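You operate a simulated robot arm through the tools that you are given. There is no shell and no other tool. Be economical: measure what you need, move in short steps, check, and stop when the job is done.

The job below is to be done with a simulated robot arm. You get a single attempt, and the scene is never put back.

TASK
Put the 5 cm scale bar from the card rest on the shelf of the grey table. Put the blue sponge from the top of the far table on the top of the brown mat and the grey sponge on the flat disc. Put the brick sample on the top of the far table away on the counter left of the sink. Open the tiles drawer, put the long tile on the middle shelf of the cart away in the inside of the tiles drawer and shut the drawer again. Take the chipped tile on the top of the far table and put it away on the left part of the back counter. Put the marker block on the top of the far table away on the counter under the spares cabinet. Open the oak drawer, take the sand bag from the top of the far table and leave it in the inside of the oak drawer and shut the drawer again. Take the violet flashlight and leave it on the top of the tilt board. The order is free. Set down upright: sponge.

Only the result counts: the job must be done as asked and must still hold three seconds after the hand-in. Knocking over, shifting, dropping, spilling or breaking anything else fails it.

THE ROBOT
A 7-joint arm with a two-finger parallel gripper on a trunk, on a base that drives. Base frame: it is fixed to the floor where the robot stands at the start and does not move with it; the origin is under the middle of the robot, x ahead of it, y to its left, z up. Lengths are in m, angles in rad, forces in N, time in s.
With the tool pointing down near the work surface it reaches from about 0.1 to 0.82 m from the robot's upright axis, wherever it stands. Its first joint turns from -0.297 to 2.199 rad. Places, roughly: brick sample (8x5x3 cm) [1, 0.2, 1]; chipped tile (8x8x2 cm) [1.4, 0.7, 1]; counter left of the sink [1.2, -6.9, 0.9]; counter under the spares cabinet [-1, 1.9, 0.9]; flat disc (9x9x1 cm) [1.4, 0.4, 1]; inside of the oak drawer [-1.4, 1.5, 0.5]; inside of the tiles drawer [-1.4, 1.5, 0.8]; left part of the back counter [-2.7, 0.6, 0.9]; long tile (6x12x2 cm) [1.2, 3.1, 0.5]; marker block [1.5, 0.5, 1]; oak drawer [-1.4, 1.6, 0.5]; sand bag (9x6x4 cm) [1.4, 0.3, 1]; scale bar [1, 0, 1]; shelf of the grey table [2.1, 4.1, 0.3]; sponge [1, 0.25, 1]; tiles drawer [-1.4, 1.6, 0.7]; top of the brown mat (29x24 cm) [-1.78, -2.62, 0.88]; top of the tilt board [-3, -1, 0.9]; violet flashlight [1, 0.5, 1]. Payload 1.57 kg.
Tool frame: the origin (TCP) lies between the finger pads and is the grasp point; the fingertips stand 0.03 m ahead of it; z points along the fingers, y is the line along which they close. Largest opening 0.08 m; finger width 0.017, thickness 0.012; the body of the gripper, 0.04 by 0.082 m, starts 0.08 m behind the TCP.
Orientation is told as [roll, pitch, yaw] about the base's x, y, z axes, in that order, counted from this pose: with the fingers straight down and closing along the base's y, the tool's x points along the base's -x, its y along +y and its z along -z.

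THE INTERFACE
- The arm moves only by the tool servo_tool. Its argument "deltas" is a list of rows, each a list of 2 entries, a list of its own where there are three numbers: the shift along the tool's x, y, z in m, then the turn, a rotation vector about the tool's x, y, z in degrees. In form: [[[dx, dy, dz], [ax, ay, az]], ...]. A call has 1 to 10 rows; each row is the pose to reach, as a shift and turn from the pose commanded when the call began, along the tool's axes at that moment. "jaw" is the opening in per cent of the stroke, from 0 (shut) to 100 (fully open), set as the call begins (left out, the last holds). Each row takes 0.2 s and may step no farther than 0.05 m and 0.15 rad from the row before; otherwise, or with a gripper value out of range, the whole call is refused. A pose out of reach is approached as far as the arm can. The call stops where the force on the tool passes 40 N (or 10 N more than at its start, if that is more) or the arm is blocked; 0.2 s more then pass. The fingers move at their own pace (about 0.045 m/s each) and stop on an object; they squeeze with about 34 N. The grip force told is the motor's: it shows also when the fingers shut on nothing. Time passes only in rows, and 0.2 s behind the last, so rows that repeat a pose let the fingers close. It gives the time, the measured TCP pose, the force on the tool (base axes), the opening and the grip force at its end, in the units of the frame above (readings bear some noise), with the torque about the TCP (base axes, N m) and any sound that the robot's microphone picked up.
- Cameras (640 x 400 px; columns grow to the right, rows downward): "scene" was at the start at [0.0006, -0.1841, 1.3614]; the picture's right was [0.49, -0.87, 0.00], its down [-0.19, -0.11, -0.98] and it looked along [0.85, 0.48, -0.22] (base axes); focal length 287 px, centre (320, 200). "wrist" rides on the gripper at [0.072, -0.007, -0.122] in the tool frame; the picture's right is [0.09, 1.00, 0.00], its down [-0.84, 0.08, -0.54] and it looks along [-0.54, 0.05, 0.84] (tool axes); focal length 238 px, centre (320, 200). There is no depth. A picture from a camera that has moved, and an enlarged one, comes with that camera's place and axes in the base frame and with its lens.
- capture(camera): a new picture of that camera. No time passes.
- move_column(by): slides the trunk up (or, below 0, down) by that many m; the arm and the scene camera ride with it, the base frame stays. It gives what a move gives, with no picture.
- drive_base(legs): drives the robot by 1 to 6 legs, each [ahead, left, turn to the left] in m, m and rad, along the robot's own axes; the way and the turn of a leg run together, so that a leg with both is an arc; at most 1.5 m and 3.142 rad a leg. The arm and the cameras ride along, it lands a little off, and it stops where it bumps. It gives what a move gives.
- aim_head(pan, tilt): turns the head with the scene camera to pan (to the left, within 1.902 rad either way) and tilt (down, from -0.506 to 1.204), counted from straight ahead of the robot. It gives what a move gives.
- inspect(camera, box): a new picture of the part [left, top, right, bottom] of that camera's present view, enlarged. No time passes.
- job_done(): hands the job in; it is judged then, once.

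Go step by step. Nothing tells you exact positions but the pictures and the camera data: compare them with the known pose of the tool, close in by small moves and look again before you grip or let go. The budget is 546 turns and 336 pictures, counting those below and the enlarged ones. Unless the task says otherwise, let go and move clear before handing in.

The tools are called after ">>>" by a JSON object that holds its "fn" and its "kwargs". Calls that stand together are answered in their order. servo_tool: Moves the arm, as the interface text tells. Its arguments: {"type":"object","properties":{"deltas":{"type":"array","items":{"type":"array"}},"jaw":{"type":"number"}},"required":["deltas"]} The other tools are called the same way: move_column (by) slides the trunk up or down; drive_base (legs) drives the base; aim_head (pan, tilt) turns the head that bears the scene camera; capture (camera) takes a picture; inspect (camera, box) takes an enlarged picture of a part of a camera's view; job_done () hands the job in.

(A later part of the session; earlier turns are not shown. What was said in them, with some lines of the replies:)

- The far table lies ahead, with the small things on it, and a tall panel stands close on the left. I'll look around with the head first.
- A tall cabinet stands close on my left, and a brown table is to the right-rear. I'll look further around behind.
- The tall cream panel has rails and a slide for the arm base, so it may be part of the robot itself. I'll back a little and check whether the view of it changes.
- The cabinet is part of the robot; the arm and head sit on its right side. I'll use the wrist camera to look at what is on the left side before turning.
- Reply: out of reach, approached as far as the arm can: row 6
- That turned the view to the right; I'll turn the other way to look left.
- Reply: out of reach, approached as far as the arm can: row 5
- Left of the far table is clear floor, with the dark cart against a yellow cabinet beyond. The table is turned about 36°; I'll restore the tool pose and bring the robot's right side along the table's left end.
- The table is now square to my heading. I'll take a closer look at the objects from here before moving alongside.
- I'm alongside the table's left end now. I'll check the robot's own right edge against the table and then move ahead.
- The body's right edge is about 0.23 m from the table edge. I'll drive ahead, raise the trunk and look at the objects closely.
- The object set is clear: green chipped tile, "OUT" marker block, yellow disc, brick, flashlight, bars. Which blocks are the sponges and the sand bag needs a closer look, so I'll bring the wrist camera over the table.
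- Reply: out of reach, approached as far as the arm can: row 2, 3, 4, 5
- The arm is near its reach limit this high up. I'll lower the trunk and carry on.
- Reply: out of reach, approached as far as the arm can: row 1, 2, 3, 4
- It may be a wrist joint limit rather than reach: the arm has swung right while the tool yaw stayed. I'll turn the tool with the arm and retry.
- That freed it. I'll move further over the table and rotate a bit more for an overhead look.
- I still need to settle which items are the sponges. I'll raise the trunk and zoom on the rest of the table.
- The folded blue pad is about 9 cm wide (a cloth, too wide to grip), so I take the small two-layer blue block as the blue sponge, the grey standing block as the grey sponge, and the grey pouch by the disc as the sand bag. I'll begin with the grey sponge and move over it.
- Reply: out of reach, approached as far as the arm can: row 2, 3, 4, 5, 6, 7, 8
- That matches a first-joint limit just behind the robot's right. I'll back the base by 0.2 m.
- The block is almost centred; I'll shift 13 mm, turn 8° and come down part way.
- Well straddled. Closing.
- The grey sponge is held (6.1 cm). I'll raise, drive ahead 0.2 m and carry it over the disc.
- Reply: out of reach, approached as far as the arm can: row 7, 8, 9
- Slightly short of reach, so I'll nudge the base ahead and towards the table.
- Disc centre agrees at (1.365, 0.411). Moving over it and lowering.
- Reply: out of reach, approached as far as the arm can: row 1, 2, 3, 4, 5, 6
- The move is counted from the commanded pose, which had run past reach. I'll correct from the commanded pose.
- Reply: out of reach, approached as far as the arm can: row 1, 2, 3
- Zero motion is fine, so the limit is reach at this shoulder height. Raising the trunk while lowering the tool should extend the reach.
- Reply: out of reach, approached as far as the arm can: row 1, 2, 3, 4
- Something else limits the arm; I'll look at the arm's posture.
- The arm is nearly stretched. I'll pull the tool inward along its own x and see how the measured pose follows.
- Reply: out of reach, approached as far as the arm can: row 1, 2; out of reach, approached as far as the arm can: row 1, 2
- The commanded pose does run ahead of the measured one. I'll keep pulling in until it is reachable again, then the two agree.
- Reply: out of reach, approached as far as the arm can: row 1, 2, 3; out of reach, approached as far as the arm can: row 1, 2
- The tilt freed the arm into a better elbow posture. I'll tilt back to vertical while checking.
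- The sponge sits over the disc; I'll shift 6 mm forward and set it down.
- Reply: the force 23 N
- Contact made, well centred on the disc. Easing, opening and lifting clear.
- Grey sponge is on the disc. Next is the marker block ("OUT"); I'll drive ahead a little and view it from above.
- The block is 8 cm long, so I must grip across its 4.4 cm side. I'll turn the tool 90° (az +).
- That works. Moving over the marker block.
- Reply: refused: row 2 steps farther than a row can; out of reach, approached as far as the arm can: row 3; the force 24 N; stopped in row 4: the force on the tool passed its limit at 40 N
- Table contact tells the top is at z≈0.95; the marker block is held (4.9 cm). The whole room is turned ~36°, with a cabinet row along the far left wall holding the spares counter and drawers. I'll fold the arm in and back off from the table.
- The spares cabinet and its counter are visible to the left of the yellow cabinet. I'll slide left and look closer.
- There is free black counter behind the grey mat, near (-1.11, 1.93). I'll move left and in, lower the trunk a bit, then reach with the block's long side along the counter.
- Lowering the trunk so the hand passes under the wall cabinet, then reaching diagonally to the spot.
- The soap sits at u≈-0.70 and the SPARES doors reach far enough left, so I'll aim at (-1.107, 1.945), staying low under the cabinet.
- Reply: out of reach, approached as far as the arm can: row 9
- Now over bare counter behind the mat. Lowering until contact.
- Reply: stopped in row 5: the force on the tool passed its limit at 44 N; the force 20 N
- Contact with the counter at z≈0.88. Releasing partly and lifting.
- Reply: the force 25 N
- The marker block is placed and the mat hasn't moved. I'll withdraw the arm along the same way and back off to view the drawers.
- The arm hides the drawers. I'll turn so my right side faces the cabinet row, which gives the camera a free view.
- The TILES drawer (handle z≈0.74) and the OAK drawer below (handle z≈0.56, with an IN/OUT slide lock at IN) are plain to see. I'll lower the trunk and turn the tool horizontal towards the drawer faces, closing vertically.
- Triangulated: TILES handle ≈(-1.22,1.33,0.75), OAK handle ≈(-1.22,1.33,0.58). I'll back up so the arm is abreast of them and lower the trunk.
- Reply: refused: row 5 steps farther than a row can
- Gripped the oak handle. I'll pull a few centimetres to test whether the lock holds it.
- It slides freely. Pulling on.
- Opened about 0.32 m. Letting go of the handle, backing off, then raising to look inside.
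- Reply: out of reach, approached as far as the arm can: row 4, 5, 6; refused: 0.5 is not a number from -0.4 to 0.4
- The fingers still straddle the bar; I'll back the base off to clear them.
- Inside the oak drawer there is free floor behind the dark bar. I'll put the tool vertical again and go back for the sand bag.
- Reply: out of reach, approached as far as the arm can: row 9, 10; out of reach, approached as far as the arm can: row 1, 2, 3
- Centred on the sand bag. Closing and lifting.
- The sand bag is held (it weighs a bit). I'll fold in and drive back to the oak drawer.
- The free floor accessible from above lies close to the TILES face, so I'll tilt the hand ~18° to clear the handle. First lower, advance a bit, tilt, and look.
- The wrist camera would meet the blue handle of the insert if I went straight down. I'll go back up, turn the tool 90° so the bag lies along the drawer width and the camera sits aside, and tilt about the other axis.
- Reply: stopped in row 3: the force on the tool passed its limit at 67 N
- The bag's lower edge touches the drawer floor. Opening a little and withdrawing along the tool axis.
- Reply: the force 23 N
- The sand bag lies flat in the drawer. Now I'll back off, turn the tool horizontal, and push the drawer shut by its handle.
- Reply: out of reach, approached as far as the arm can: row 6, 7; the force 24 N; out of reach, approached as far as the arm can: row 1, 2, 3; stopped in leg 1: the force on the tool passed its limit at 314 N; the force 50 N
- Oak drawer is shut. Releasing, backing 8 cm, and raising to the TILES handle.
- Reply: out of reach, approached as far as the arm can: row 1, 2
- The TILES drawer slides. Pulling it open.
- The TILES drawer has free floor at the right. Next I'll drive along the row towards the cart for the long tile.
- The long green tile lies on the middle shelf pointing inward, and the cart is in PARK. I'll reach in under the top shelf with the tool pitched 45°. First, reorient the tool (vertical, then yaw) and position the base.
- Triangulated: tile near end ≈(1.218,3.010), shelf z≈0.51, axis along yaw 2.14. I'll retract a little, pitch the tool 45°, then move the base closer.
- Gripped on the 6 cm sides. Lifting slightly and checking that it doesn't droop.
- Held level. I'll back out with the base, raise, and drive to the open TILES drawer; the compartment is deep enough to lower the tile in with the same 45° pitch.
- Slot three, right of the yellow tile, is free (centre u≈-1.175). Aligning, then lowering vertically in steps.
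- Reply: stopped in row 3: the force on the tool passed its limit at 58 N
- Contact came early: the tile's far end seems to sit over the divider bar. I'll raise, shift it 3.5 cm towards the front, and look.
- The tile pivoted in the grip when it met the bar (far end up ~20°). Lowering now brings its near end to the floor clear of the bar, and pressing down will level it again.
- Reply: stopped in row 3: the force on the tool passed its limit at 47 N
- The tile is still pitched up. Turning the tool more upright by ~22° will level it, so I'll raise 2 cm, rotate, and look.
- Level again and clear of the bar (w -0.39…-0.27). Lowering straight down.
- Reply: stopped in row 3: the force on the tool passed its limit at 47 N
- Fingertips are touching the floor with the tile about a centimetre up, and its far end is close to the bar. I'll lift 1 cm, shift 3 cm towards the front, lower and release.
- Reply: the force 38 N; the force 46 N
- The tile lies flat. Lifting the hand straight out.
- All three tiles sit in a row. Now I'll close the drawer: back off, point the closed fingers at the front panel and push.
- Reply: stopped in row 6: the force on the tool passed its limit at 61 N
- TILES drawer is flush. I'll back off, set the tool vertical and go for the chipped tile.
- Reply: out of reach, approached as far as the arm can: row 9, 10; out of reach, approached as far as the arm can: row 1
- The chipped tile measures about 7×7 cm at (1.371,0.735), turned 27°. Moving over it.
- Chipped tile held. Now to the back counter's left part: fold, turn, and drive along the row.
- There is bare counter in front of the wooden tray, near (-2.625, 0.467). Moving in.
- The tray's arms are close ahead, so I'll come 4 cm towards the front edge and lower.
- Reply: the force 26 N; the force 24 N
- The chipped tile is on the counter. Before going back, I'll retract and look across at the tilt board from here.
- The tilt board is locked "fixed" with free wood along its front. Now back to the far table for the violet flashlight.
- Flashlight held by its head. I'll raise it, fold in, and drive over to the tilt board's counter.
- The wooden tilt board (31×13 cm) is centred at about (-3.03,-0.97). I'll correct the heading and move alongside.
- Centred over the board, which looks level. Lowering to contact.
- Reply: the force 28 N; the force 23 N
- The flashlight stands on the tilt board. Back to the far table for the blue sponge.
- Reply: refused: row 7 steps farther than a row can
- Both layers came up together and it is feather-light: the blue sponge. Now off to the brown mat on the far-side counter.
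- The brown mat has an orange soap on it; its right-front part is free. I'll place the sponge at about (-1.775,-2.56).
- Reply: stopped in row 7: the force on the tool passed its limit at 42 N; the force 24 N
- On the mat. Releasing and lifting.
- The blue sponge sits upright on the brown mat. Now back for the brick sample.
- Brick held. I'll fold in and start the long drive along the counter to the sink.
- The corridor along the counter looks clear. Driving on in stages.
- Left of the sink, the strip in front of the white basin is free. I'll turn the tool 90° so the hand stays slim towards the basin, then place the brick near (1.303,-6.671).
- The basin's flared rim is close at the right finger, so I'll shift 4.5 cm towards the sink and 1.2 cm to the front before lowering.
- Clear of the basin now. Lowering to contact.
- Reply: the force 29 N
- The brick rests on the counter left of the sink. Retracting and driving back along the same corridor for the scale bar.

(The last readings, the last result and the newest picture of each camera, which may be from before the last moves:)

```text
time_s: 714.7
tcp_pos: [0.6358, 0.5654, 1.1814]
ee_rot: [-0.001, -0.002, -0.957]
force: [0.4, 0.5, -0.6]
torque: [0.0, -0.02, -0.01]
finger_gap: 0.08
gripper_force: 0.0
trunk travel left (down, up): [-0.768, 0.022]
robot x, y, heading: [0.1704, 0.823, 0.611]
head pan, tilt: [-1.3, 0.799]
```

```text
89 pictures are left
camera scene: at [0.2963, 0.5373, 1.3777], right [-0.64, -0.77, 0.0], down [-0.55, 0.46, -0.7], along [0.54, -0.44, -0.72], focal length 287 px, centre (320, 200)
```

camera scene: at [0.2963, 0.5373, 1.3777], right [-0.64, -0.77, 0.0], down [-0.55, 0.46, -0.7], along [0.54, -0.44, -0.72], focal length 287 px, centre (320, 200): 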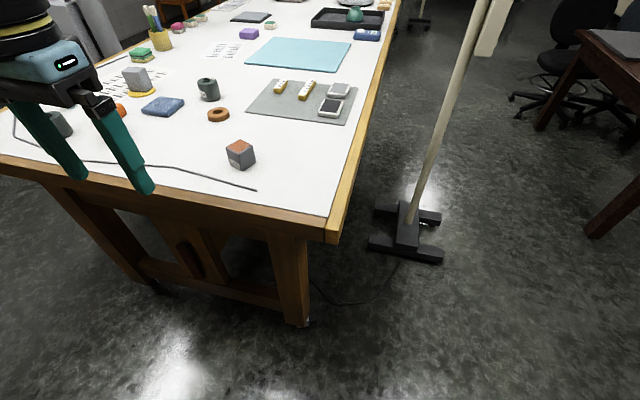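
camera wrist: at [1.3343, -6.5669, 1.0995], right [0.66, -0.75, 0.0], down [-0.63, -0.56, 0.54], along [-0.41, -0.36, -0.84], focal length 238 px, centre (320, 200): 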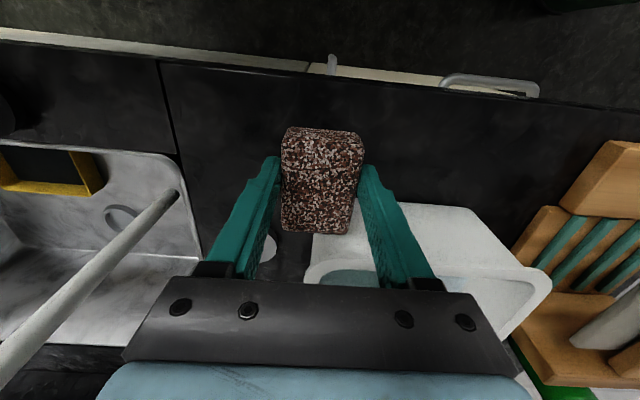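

>>> {"fn": "drive_base", "kwargs": {"legs": [[0, 0, 0.019], [0.1, 0, 0], [0, -0.26, 0]]}}

>>> {"fn": "inspect", "kwargs": {"camera": "scene", "box": [200, 60, 400, 190]}}

```text
time_s: 717.6
tcp_pos: [0.8702, 0.4252, 1.1807]
ee_rot: [-0.001, 0.0, -0.938]
force: [-0.3, -1.1, 0.5]
torque: [-0.02, -0.03, 0.01]
finger_gap: 0.0799
gripper_force: 0.0
trunk travel left (down, up): [-0.768, 0.022]
robot x, y, heading: [0.4006, 0.6724, 0.627]
head pan, tilt: [-1.3, 0.799]
```

```text
3.08 times, centred on (300, 125) of scene
camera zoom: at [0.5308, 0.3916, 1.3777], right [-0.62, -0.78, 0.0], down [-0.56, 0.45, -0.7], along [0.55, -0.43, -0.72], focal length 884 px, centre (382, 431)
```

zoom: 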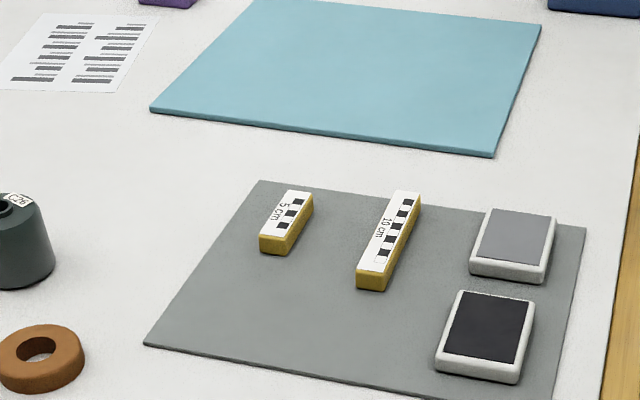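

The 5 cm bar is at (1.094,0.046), axis −56°. Since it must go under a table top later, I'll grasp it with the tool pitched 45°. Moving over it and tilting.

>>> {"fn": "servo_tool", "kwargs": {"deltas": [[[-0.045, -0.004, 0], [0, -4, 1]], [[-0.09, -0.009, 0], [0, -9, 2.2]], [[-0.135, -0.014, 0], [0, -14, 2.2]], [[-0.18, -0.018, 0], [0, -19, 2.2]], [[-0.225, -0.023, 0], [0, -24, 2.2]], [[-0.27, -0.027, 0], [0, -29, 2.2]], [[-0.315, -0.032, 0], [0, -34, 2.2]], [[-0.36, -0.037, 0], [0, -39, 2.2]], [[-0.4, -0.041, 0], [0, -45, 2.2]], [[-0.4235, -0.043, 0.03], [0, -45, 2.2]]]}}

>>> {"fn": "capture", "kwargs": {"camera": "wrist"}}

>>> {"fn": "capture", "kwargs": {"camera": "scene"}}

```text
time_s: 719.8
tcp_pos: [1.0843, 0.0566, 1.1517]
ee_rot: [0.019, -0.789, -0.988]
force: [-0.4, 0.5, 0.3]
torque: [0.0, 0.03, -0.02]
finger_gap: 0.08
gripper_force: 0.0
trunk travel left (down, up): [-0.768, 0.022]
robot x, y, heading: [0.3981, 0.6734, 0.625]
head pan, tilt: [-1.3, 0.799]
```

```text
87 pictures are left
camera wrist: at [1.001, 0.1662, 1.1861], right [0.79, 0.61, -0.05], down [0.17, -0.13, 0.98], along [0.59, -0.78, -0.21], focal length 238 px, centre (320, 200)
```

wrist: 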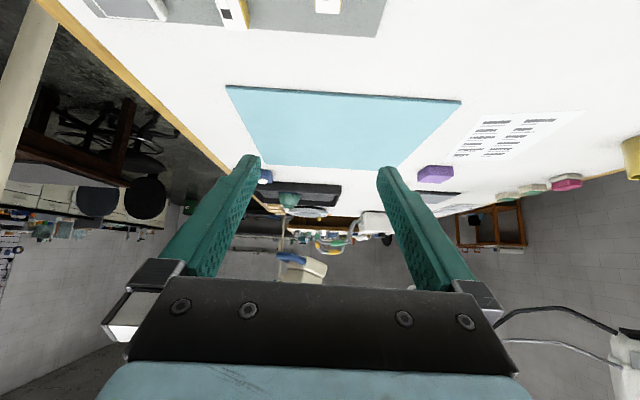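

```text
86 pictures are left
camera scene: at [0.5307, 0.392, 1.3778], right [-0.62, -0.78, 0.0], down [-0.56, 0.45, -0.7], along [0.55, -0.43, -0.72], focal length 287 px, centre (320, 200)
```

scene: 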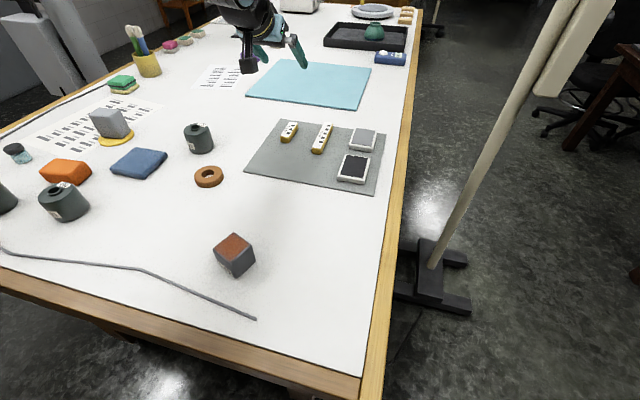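

>>> {"fn": "servo_tool", "kwargs": {"deltas": [[[0.031, 0, 0.031], [0, 0, 0]], [[0.062, 0, 0.062], [0, 0, 0]], [[0.085, 0, 0.085], [0, 0, 0]]], "jaw": 60}}

>>> {"fn": "capture", "kwargs": {"camera": "wrist"}}

>>> {"fn": "inspect", "kwargs": {"camera": "scene", "box": [220, 60, 400, 190]}}

```text
time_s: 720.6
tcp_pos: [1.0849, 0.0563, 1.0317]
ee_rot: [0.021, -0.79, -0.987]
force: [0.2, 0.8, 0.1]
torque: [0.03, -0.01, 0.01]
finger_gap: 0.048
gripper_force: 0.0
trunk travel left (down, up): [-0.768, 0.022]
robot x, y, heading: [0.3951, 0.6767, 0.625]
head pan, tilt: [-1.3, 0.799]
```

```text
85 pictures are left
camera wrist: at [1.0023, 0.1667, 1.0669], right [0.79, 0.61, -0.05], down [0.17, -0.13, 0.98], along [0.59, -0.78, -0.21], focal length 238 px, centre (320, 200)
```

wrist: 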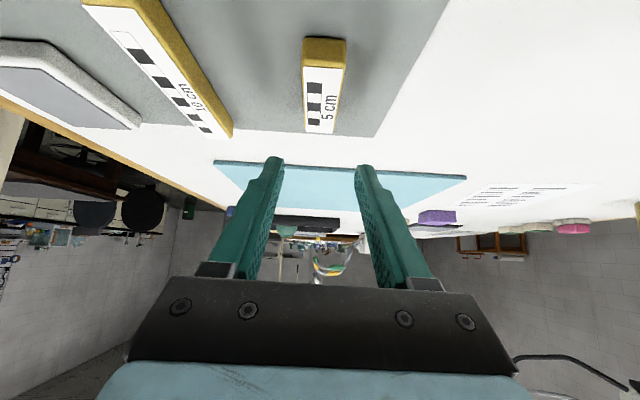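

```text
3.08 times, centred on (310, 125) of scene
camera zoom: at [0.5307, 0.3918, 1.3778], right [-0.62, -0.78, 0.0], down [-0.56, 0.45, -0.7], along [0.55, -0.43, -0.72], focal length 884 px, centre (351, 431)
```

zoom: 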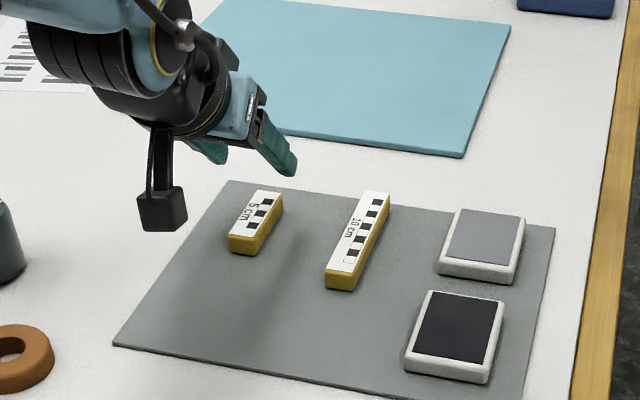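

>>> {"fn": "servo_tool", "kwargs": {"deltas": [[[0.018, 0, 0.014], [0, 0, 0]], [[0.032, 0, 0.028], [0, 0, 0]], [[0.0355, 0, 0.0315], [0, 0, 0]]]}}

>>> {"fn": "capture", "kwargs": {"camera": "wrist"}}

```text
time_s: 721.4
tcp_pos: [1.087, 0.0606, 0.9842]
ee_rot: [0.018, -0.786, -0.987]
force: [0.4, -0.6, -0.3]
torque: [-0.01, -0.03, 0.01]
finger_gap: 0.0478
gripper_force: 0.0
trunk travel left (down, up): [-0.768, 0.022]
robot x, y, heading: [0.3981, 0.673, 0.634]
head pan, tilt: [-1.3, 0.799]
```

```text
83 pictures are left
camera wrist: at [1.003, 0.1698, 1.0198], right [0.79, 0.61, -0.05], down [0.17, -0.13, 0.98], along [0.59, -0.78, -0.21], focal length 238 px, centre (320, 200)
```

wrist: 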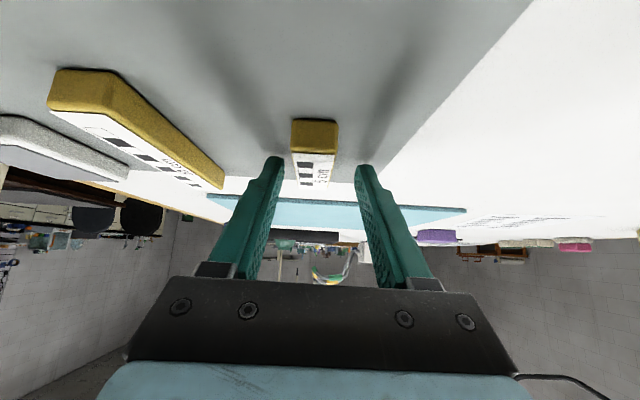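

>>> {"fn": "servo_tool", "kwargs": {"deltas": [[[0.002, -0.002, 0.002], [0, 0, 0]]]}}

>>> {"fn": "servo_tool", "kwargs": {"deltas": [[[0, 0, 0], [0, 0, 0]], [[0, 0, 0], [0, 0, 0]], [[0, 0, 0], [0, 0, 0]], [[0, 0, 0], [0, 0, 0]]], "jaw": 0}}

>>> {"fn": "servo_tool", "kwargs": {"deltas": [[[-0.014, 0, -0.014], [0, 0, 0]], [[-0.035, 0, -0.035], [0, 0, 0]], [[-0.065, 0, -0.065], [0, 0, 0]]]}}

>>> {"fn": "capture", "kwargs": {"camera": "wrist"}}

>>> {"fn": "inspect", "kwargs": {"camera": "scene", "box": [220, 40, 400, 170]}}

```text
time_s: 721.8
tcp_pos: [1.0857, 0.0597, 0.9827]
ee_rot: [0.017, -0.789, -0.988]
force: [-0.2, 1.1, 3.3]
torque: [-0.02, -0.02, -0.06]
finger_gap: 0.0478
gripper_force: 0.1
trunk travel left (down, up): [-0.768, 0.022]
robot x, y, heading: [0.3987, 0.6747, 0.63]
head pan, tilt: [-1.3, 0.799]
```

```text
time_s: 722.8
tcp_pos: [1.0839, 0.059, 0.9823]
ee_rot: [0.019, -0.789, -0.988]
force: [0.0, 0.0, 3.9]
torque: [-0.09, 0.06, 0.02]
finger_gap: 0.0232
gripper_force: 34.1
trunk travel left (down, up): [-0.768, 0.022]
robot x, y, heading: [0.3964, 0.672, 0.628]
head pan, tilt: [-1.3, 0.799]
```

```text
time_s: 723.6
tcp_pos: [1.084, 0.057, 1.0721]
ee_rot: [0.017, -0.787, -0.986]
force: [0.0, -0.2, -1.2]
torque: [-0.02, -0.03, -0.01]
finger_gap: 0.0229
gripper_force: 34.0
trunk travel left (down, up): [-0.768, 0.022]
robot x, y, heading: [0.3948, 0.6754, 0.632]
head pan, tilt: [-1.3, 0.799]
```

```text
82 pictures are left
camera wrist: at [1.0001, 0.1665, 1.1078], right [0.79, 0.61, -0.05], down [0.17, -0.14, 0.98], along [0.59, -0.78, -0.21], focal length 238 px, centre (320, 200)
```

wrist: 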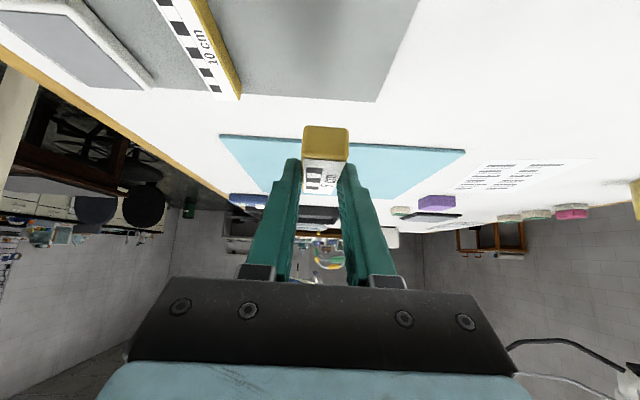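

```text
3.08 times, centred on (310, 105) of scene
camera zoom: at [0.5313, 0.3912, 1.3774], right [-0.62, -0.78, 0.0], down [-0.56, 0.45, -0.7], along [0.54, -0.43, -0.72], focal length 884 px, centre (351, 492)
```

zoom: 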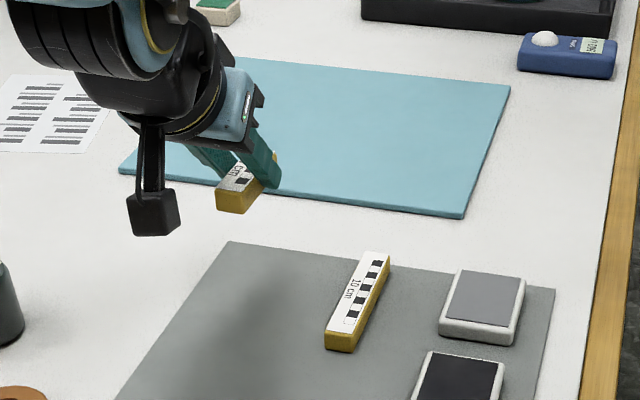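

The bar is held level relative to a 45° pitched tool. Folding back and driving to the grey table beyond the cart.

>>> {"fn": "servo_tool", "kwargs": {"deltas": [[[0.022, 0, -0.031], [0, 0, 0]], [[0.044, 0, -0.062], [0, 0, 0]], [[0.066, 0, -0.093], [0, 0, 0]], [[0.088, 0, -0.124], [0, 0, 0]], [[0.11, 0, -0.155], [0, 0, 0]], [[0.132, 0, -0.186], [0, 0, 0]], [[0.154, 0, -0.217], [0, 0, 0]], [[0.1768, 0, -0.2475], [0, 0, 0]]]}}

>>> {"fn": "drive_base", "kwargs": {"legs": [[0, 0.4, 0], [0, 0, 3.141], [-1.3, 0, 0.005], [-1.3, 0, 0]]}}

>>> {"fn": "aim_head", "kwargs": {"pan": -1.8, "tilt": 0.4}}

>>> {"fn": "capture", "kwargs": {"camera": "scene"}}

```text
time_s: 725.4
tcp_pos: [0.913, 0.3072, 1.1225]
ee_rot: [0.02, -0.787, -0.988]
force: [-0.1, -0.3, -1.3]
torque: [-0.03, 0.01, 0.01]
finger_gap: 0.0227
gripper_force: 33.9
trunk travel left (down, up): [-0.768, 0.022]
robot x, y, heading: [0.4026, 0.6736, 0.629]
head pan, tilt: [-1.3, 0.799]
```

```text
time_s: 747.3
tcp_pos: [1.9071, 2.7355, 1.1225]
ee_rot: [0.019, -0.788, 2.044]
force: [0.5, 0.4, -0.3]
torque: [0.01, 0.01, 0.02]
finger_gap: 0.0228
gripper_force: 34.1
trunk travel left (down, up): [-0.768, 0.022]
robot x, y, heading: [2.3786, 2.3134, -2.63]
head pan, tilt: [-1.3, 0.799]
```

```text
time_s: 748.2
tcp_pos: [1.9084, 2.7366, 1.1225]
ee_rot: [0.019, -0.786, 2.045]
force: [0.5, -0.1, 0.7]
torque: [0.01, 0.02, 0.01]
finger_gap: 0.0229
gripper_force: 33.3
trunk travel left (down, up): [-0.768, 0.022]
robot x, y, heading: [2.3794, 2.3125, -2.625]
head pan, tilt: [-1.799, 0.4]
```

```text
80 pictures are left
camera scene: at [2.3087, 2.6416, 1.4127], right [0.96, 0.28, 0.0], down [0.11, -0.37, -0.92], along [-0.26, 0.88, -0.39], focal length 287 px, centre (320, 200)
```

scene: 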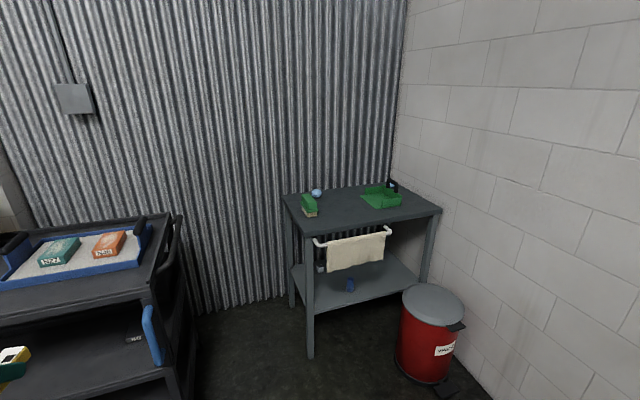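

The grey table stands in the corner with a towel rail in front and a bin on its right. Its shelf front edge is at w≈-0.17, u 2.66–3.33. I'll square up, back along, and move closer.

>>> {"fn": "drive_base", "kwargs": {"legs": [[0, 0, 0.113], [-0.68, 0, 0], [0, -0.45, 0]]}}

>>> {"fn": "aim_head", "kwargs": {"pan": -1.6, "tilt": 0.6}}

>>> {"fn": "capture", "kwargs": {"camera": "scene"}}

```text
time_s: 754.9
tcp_pos: [2.1441, 3.4523, 1.122]
ee_rot: [0.018, -0.788, 2.151]
force: [-0.4, 0.7, -0.8]
torque: [0.03, 0.02, -0.03]
finger_gap: 0.0229
gripper_force: 33.4
trunk travel left (down, up): [-0.768, 0.022]
robot x, y, heading: [2.6592, 3.0868, -2.515]
head pan, tilt: [-1.799, 0.4]
```

```text
time_s: 755.6
tcp_pos: [2.1442, 3.4512, 1.1217]
ee_rot: [0.019, -0.788, 2.151]
force: [0.1, 1.2, 0.2]
torque: [-0.05, 0.01, -0.04]
finger_gap: 0.0227
gripper_force: 34.5
trunk travel left (down, up): [-0.768, 0.022]
robot x, y, heading: [2.6592, 3.0824, -2.518]
head pan, tilt: [-1.6, 0.6]
```

```text
79 pictures are left
camera scene: at [2.5381, 3.39, 1.3946], right [0.83, 0.56, 0.0], down [0.32, -0.47, -0.83], along [-0.46, 0.68, -0.56], focal length 287 px, centre (320, 200)
```

scene: 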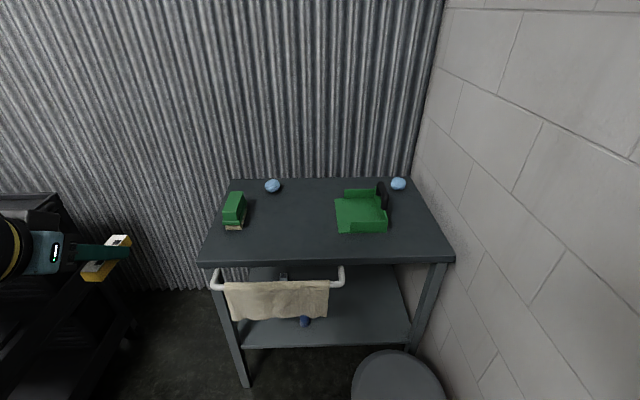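

>>> {"fn": "move_column", "kwargs": {"by": -0.4}}

>>> {"fn": "move_column", "kwargs": {"by": -0.3}}

>>> {"fn": "aim_head", "kwargs": {"pan": -1.6, "tilt": 0.4}}

>>> {"fn": "capture", "kwargs": {"camera": "scene"}}

>>> {"fn": "capture", "kwargs": {"camera": "wrist"}}

```text
time_s: 759.4
tcp_pos: [2.1432, 3.4525, 0.7217]
ee_rot: [0.018, -0.787, 2.152]
force: [0.5, 0.5, 0.2]
torque: [0.0, -0.01, -0.02]
finger_gap: 0.0231
gripper_force: 33.8
trunk travel left (down, up): [-0.368, 0.422]
robot x, y, heading: [2.6567, 3.0844, -2.517]
head pan, tilt: [-1.6, 0.6]
```

```text
time_s: 762.4
tcp_pos: [2.1436, 3.4518, 0.4219]
ee_rot: [0.02, -0.786, 2.153]
force: [-0.2, 0.1, -0.8]
torque: [0.03, -0.03, 0.03]
finger_gap: 0.0228
gripper_force: 33.4
trunk travel left (down, up): [-0.068, 0.722]
robot x, y, heading: [2.6605, 3.0827, -2.515]
head pan, tilt: [-1.6, 0.6]
```

```text
time_s: 763.1
tcp_pos: [2.144, 3.4523, 0.4218]
ee_rot: [0.019, -0.788, 2.152]
force: [0.5, -1.0, 0.2]
torque: [-0.02, 0.01, 0.0]
finger_gap: 0.0226
gripper_force: 34.1
trunk travel left (down, up): [-0.068, 0.722]
robot x, y, heading: [2.6589, 3.081, -2.52]
head pan, tilt: [-1.6, 0.4]
```

```text
78 pictures are left
camera scene: at [2.5357, 3.3934, 0.7127], right [0.83, 0.56, 0.0], down [0.22, -0.32, -0.92], along [-0.52, 0.76, -0.39], focal length 287 px, centre (320, 200)
```

scene: 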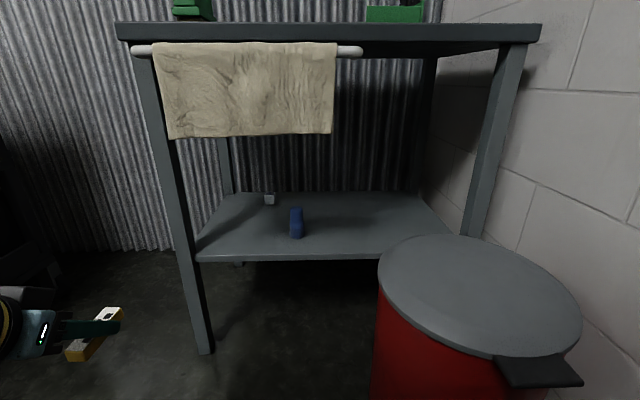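

```text
77 pictures are left
camera wrist: at [2.2255, 3.3431, 0.4571], right [-0.79, -0.61, -0.05], down [-0.17, 0.13, 0.98], along [-0.59, 0.78, -0.21], focal length 238 px, centre (320, 200)
```

wrist: 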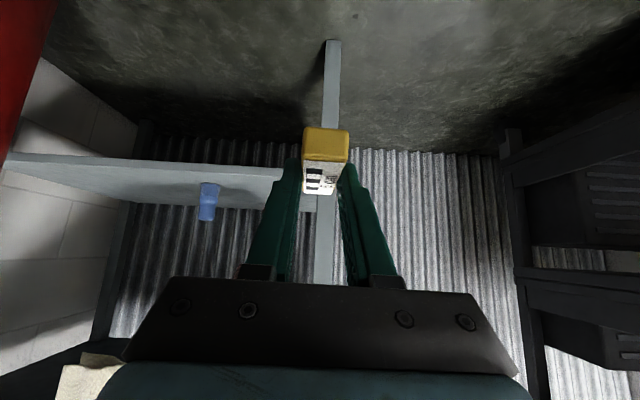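

Shelf z≈0.31, towel bottom z≈0.61. I'll reach in under the towel: first part of the way, then look.

>>> {"fn": "servo_tool", "kwargs": {"deltas": [[[-0.01, -0.016, 0.03], [0, 0, 0]], [[-0.022, -0.033, 0.058], [0, 0, 0]], [[-0.035, -0.05, 0.085], [0, 0, 0]], [[-0.05, -0.066, 0.11], [0, 0, 0]], [[-0.066, -0.083, 0.132], [0, 0, 0]], [[-0.083, -0.0992, 0.155], [0, 0, 0]]]}}

>>> {"fn": "capture", "kwargs": {"camera": "scene"}}

>>> {"fn": "capture", "kwargs": {"camera": "wrist"}}

```text
time_s: 764.5
tcp_pos: [2.1298, 3.6473, 0.3704]
ee_rot: [0.019, -0.789, 2.155]
force: [0.5, 0.4, -1.0]
torque: [0.0, 0.01, 0.0]
finger_gap: 0.0228
gripper_force: 33.6
trunk travel left (down, up): [-0.068, 0.722]
robot x, y, heading: [2.6588, 3.0823, -2.515]
head pan, tilt: [-1.6, 0.4]
```

```text
76 pictures are left
camera scene: at [2.5356, 3.3933, 0.7128], right [0.83, 0.56, 0.0], down [0.22, -0.32, -0.92], along [-0.52, 0.76, -0.39], focal length 287 px, centre (320, 200)
```

scene: 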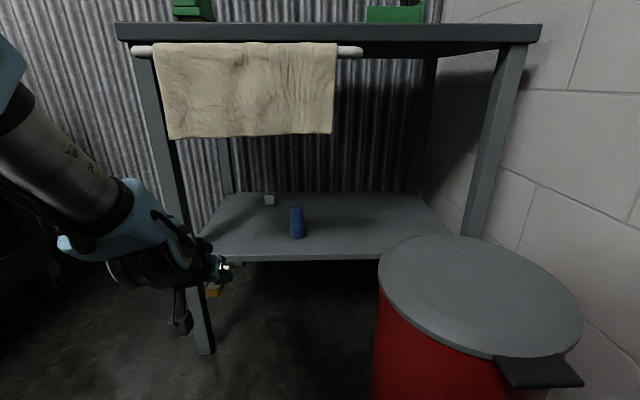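

```text
75 pictures are left
camera wrist: at [2.2119, 3.5389, 0.406], right [-0.79, -0.61, -0.05], down [-0.17, 0.13, 0.98], along [-0.59, 0.78, -0.21], focal length 238 px, centre (320, 200)
```

wrist: 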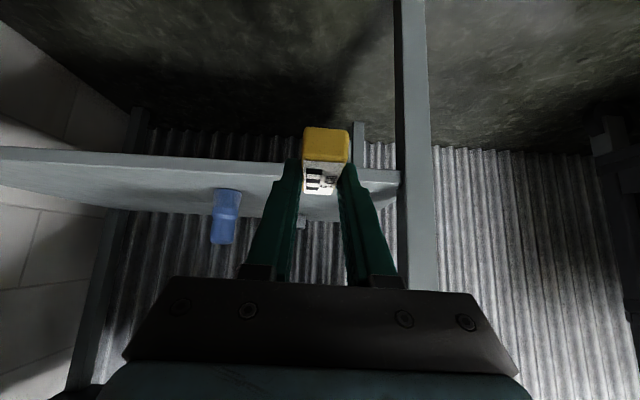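

>>> {"fn": "servo_tool", "kwargs": {"deltas": [[[-0.03, 0, 0.03], [0, 0, 0]], [[-0.06, 0, 0.06], [0, 0, 0]], [[-0.09, -0.002, 0.09], [0, 0, 0]], [[-0.12, -0.003, 0.12], [0, 0, 0]], [[-0.1546, -0.004, 0.1546], [0, 0, 0]]]}}

>>> {"fn": "capture", "kwargs": {"camera": "scene"}}

>>> {"fn": "capture", "kwargs": {"camera": "wrist"}}

```text
time_s: 765.7
tcp_pos: [2.0115, 3.8297, 0.3712]
ee_rot: [0.02, -0.789, 2.152]
force: [0.7, -1.1, 0.4]
torque: [-0.01, -0.03, -0.01]
finger_gap: 0.0229
gripper_force: 33.7
trunk travel left (down, up): [-0.068, 0.722]
robot x, y, heading: [2.6588, 3.0841, -2.52]
head pan, tilt: [-1.6, 0.4]
```

```text
74 pictures are left
camera scene: at [2.5357, 3.3934, 0.7128], right [0.83, 0.56, 0.0], down [0.22, -0.32, -0.92], along [-0.52, 0.76, -0.39], focal length 287 px, centre (320, 200)
```

scene: 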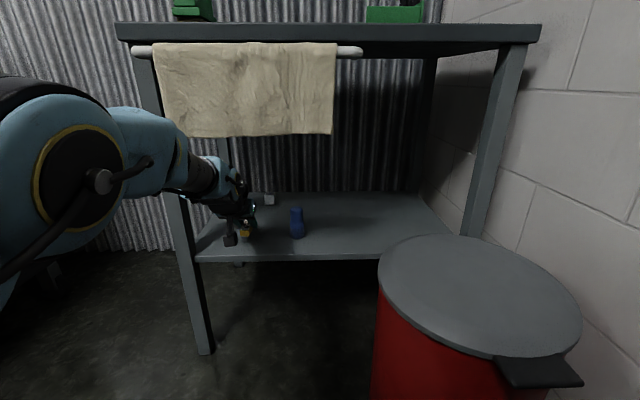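

```text
73 pictures are left
camera wrist: at [2.0944, 3.7208, 0.4075], right [-0.79, -0.61, -0.05], down [-0.17, 0.14, 0.98], along [-0.59, 0.78, -0.21], focal length 238 px, centre (320, 200)
```

wrist: 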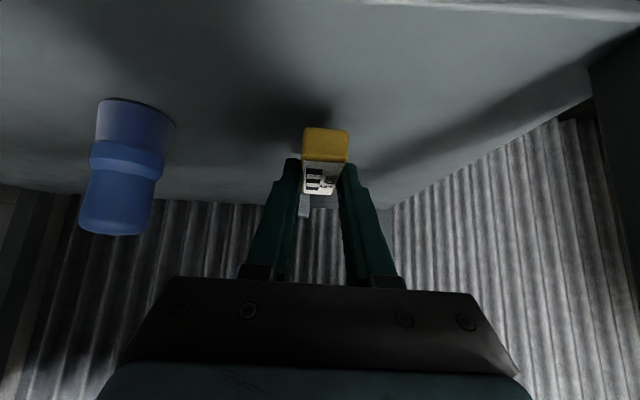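

The bar is over the shelf, clear of the blue piece. Lowering to contact.

>>> {"fn": "servo_tool", "kwargs": {"deltas": [[[0.01, 0, 0.01], [0, 0, 0]], [[0.016, 0, 0.016], [0, 0, 0]], [[0.02, 0, 0.02], [0, 0, 0]], [[0.024, 0, 0.024], [0, 0, 0]], [[0.028, 0, 0.028], [0, 0, 0]]]}}

>>> {"fn": "capture", "kwargs": {"camera": "wrist"}}

```text
time_s: 766.8
tcp_pos: [2.0082, 3.8336, 0.3471]
ee_rot: [0.017, -0.807, 2.155]
force: [0.3, -1.4, 10.5]
torque: [-0.21, -0.23, 0.02]
finger_gap: 0.0227
gripper_force: 33.7
trunk travel left (down, up): [-0.068, 0.722]
robot x, y, heading: [2.6568, 3.0865, -2.518]
head pan, tilt: [-1.6, 0.4]
stopped in row 5: the force on the tool passed its limit at 46 N (the readings are from after the stop); the commanded pose is now the measured one
```

```text
72 pictures are left
camera wrist: at [2.0912, 3.7234, 0.38], right [-0.79, -0.61, -0.05], down [-0.16, 0.12, 0.98], along [-0.59, 0.78, -0.19], focal length 238 px, centre (320, 200)
```

wrist: 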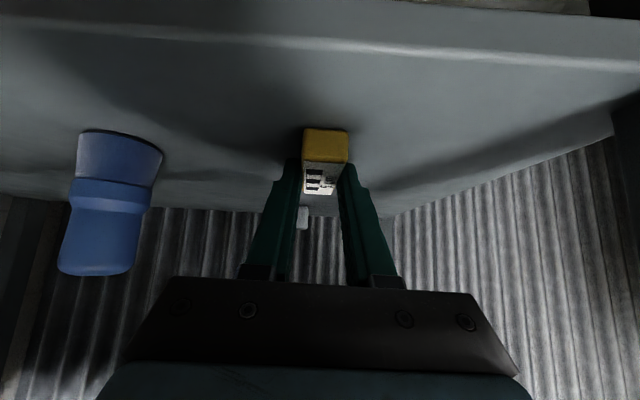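

>>> {"fn": "servo_tool", "kwargs": {"deltas": [[[-0.001, 0, -0.001], [0, 0, 0]], [[-0.001, 0, -0.001], [0, 0, 0]], [[-0.001, 0, -0.001], [0, 0, 0]]], "jaw": 50}}

>>> {"fn": "servo_tool", "kwargs": {"deltas": [[[-0.012, 0, -0.012], [0, 0, 0]], [[-0.024, 0, -0.024], [0, 0, 0]], [[0.005, 0, -0.053], [0, 0, 0]], [[0.034, 0, -0.082], [0, 0, 0]], [[0.063, 0, -0.111], [0, 0, 0]], [[0.092, 0, -0.14], [0, 0, 0]], [[0.121, 0, -0.169], [0, 0, 0]]]}}

>>> {"fn": "capture", "kwargs": {"camera": "wrist"}}

>>> {"fn": "inspect", "kwargs": {"camera": "scene", "box": [170, 170, 370, 280]}}

```text
time_s: 767.6
tcp_pos: [2.0072, 3.831, 0.3472]
ee_rot: [0.019, -0.804, 2.154]
force: [-8.3, -4.5, 11.8]
torque: [0.19, 0.18, 0.23]
finger_gap: 0.031
gripper_force: 0.0
trunk travel left (down, up): [-0.068, 0.722]
robot x, y, heading: [2.6612, 3.086, -2.518]
head pan, tilt: [-1.6, 0.4]
```

```text
time_s: 769.2
tcp_pos: [2.1272, 3.6607, 0.376]
ee_rot: [0.019, -0.802, 2.153]
force: [-0.2, 0.3, -0.9]
torque: [0.02, 0.02, 0.0]
finger_gap: 0.0399
gripper_force: 0.0
trunk travel left (down, up): [-0.068, 0.722]
robot x, y, heading: [2.6603, 3.0822, -2.519]
head pan, tilt: [-1.6, 0.4]
```

```text
71 pictures are left
camera wrist: at [2.2085, 3.5518, 0.4095], right [-0.79, -0.61, -0.05], down [-0.16, 0.12, 0.98], along [-0.59, 0.78, -0.2], focal length 238 px, centre (320, 200)
```

wrist: 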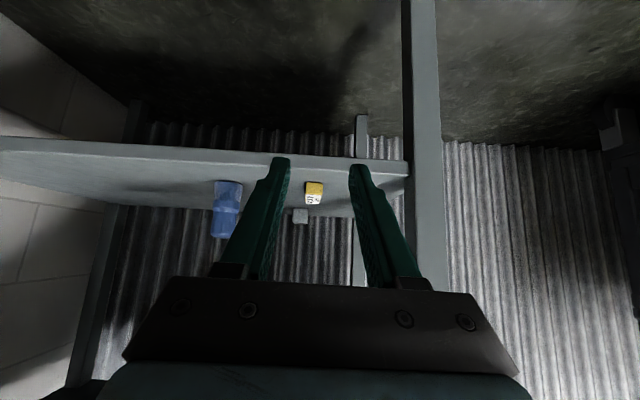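

```text
3.20 times, centred on (270, 225) of scene
camera zoom: at [2.5357, 3.3934, 0.7127], right [0.83, 0.56, 0.0], down [0.22, -0.32, -0.92], along [-0.52, 0.76, -0.39], focal length 919 px, centre (480, 120)
```

zoom: 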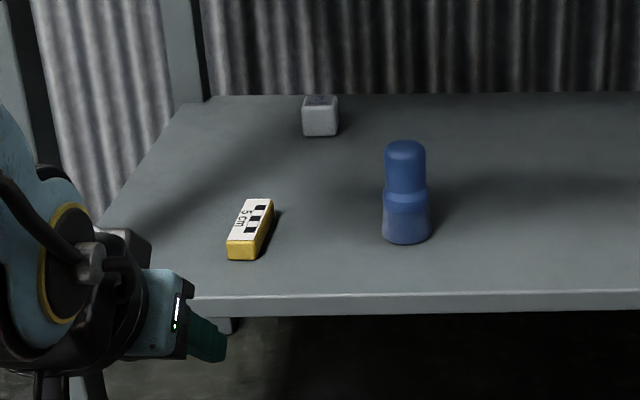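

The 5 cm bar lies on the shelf. I'll back clear of the table and take a last look before handing in.

>>> {"fn": "drive_base", "kwargs": {"legs": [[0, 0.35, 0]]}}

>>> {"fn": "capture", "kwargs": {"camera": "scene"}}

```text
time_s: 771.5
tcp_pos: [2.3238, 3.3758, 0.3766]
ee_rot: [0.018, -0.8, 2.168]
force: [0.1, 0.3, -0.3]
torque: [0.01, 0.0, 0.03]
finger_gap: 0.0402
gripper_force: 0.0
trunk travel left (down, up): [-0.068, 0.722]
robot x, y, heading: [2.8573, 2.8018, -2.507]
head pan, tilt: [-1.6, 0.4]
```

```text
69 pictures are left
camera scene: at [2.7363, 3.1123, 0.7127], right [0.82, 0.57, 0.0], down [0.22, -0.32, -0.92], along [-0.53, 0.76, -0.39], focal length 287 px, centre (320, 200)
```

scene: 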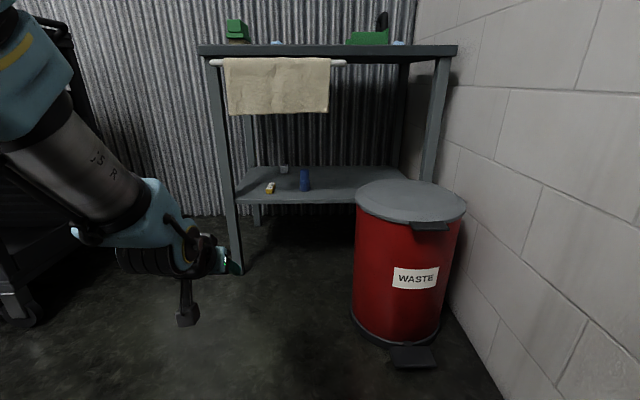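

Everything is placed and the hand is clear, so I'm handing in.

>>> {"fn": "job_done", "kwargs": {}}

```text
The job is handed in.
```

I did every item on the list, let go of everything, moved the hand clear and handed the job in.

- **Sponges:** nothing on the far table was labelled. I took the small two-layer blue block as the blue sponge and the plain grey standing block as the grey one. Both went down upright, on the brown mat and the flat disc.
- **Chipped tile:** I took this to be the green tile with the brown patch. It is on the back counter, in front of the wooden tray.
- **Oak drawer:** it opened with its IN/OUT slider at IN, so I left the slider there. It is shut again with the sand bag inside. The last push to shut it hit hard, about 314 N at the hand. I saw no damage, and the drawer looked flush.
- **Tiles drawer:** it is shut with the long tile lying flat to the right of the yellow one.
- **Others:** the scale bar, brick, marker block and flashlight are where you asked. The flashlight is standing on the tilt board.
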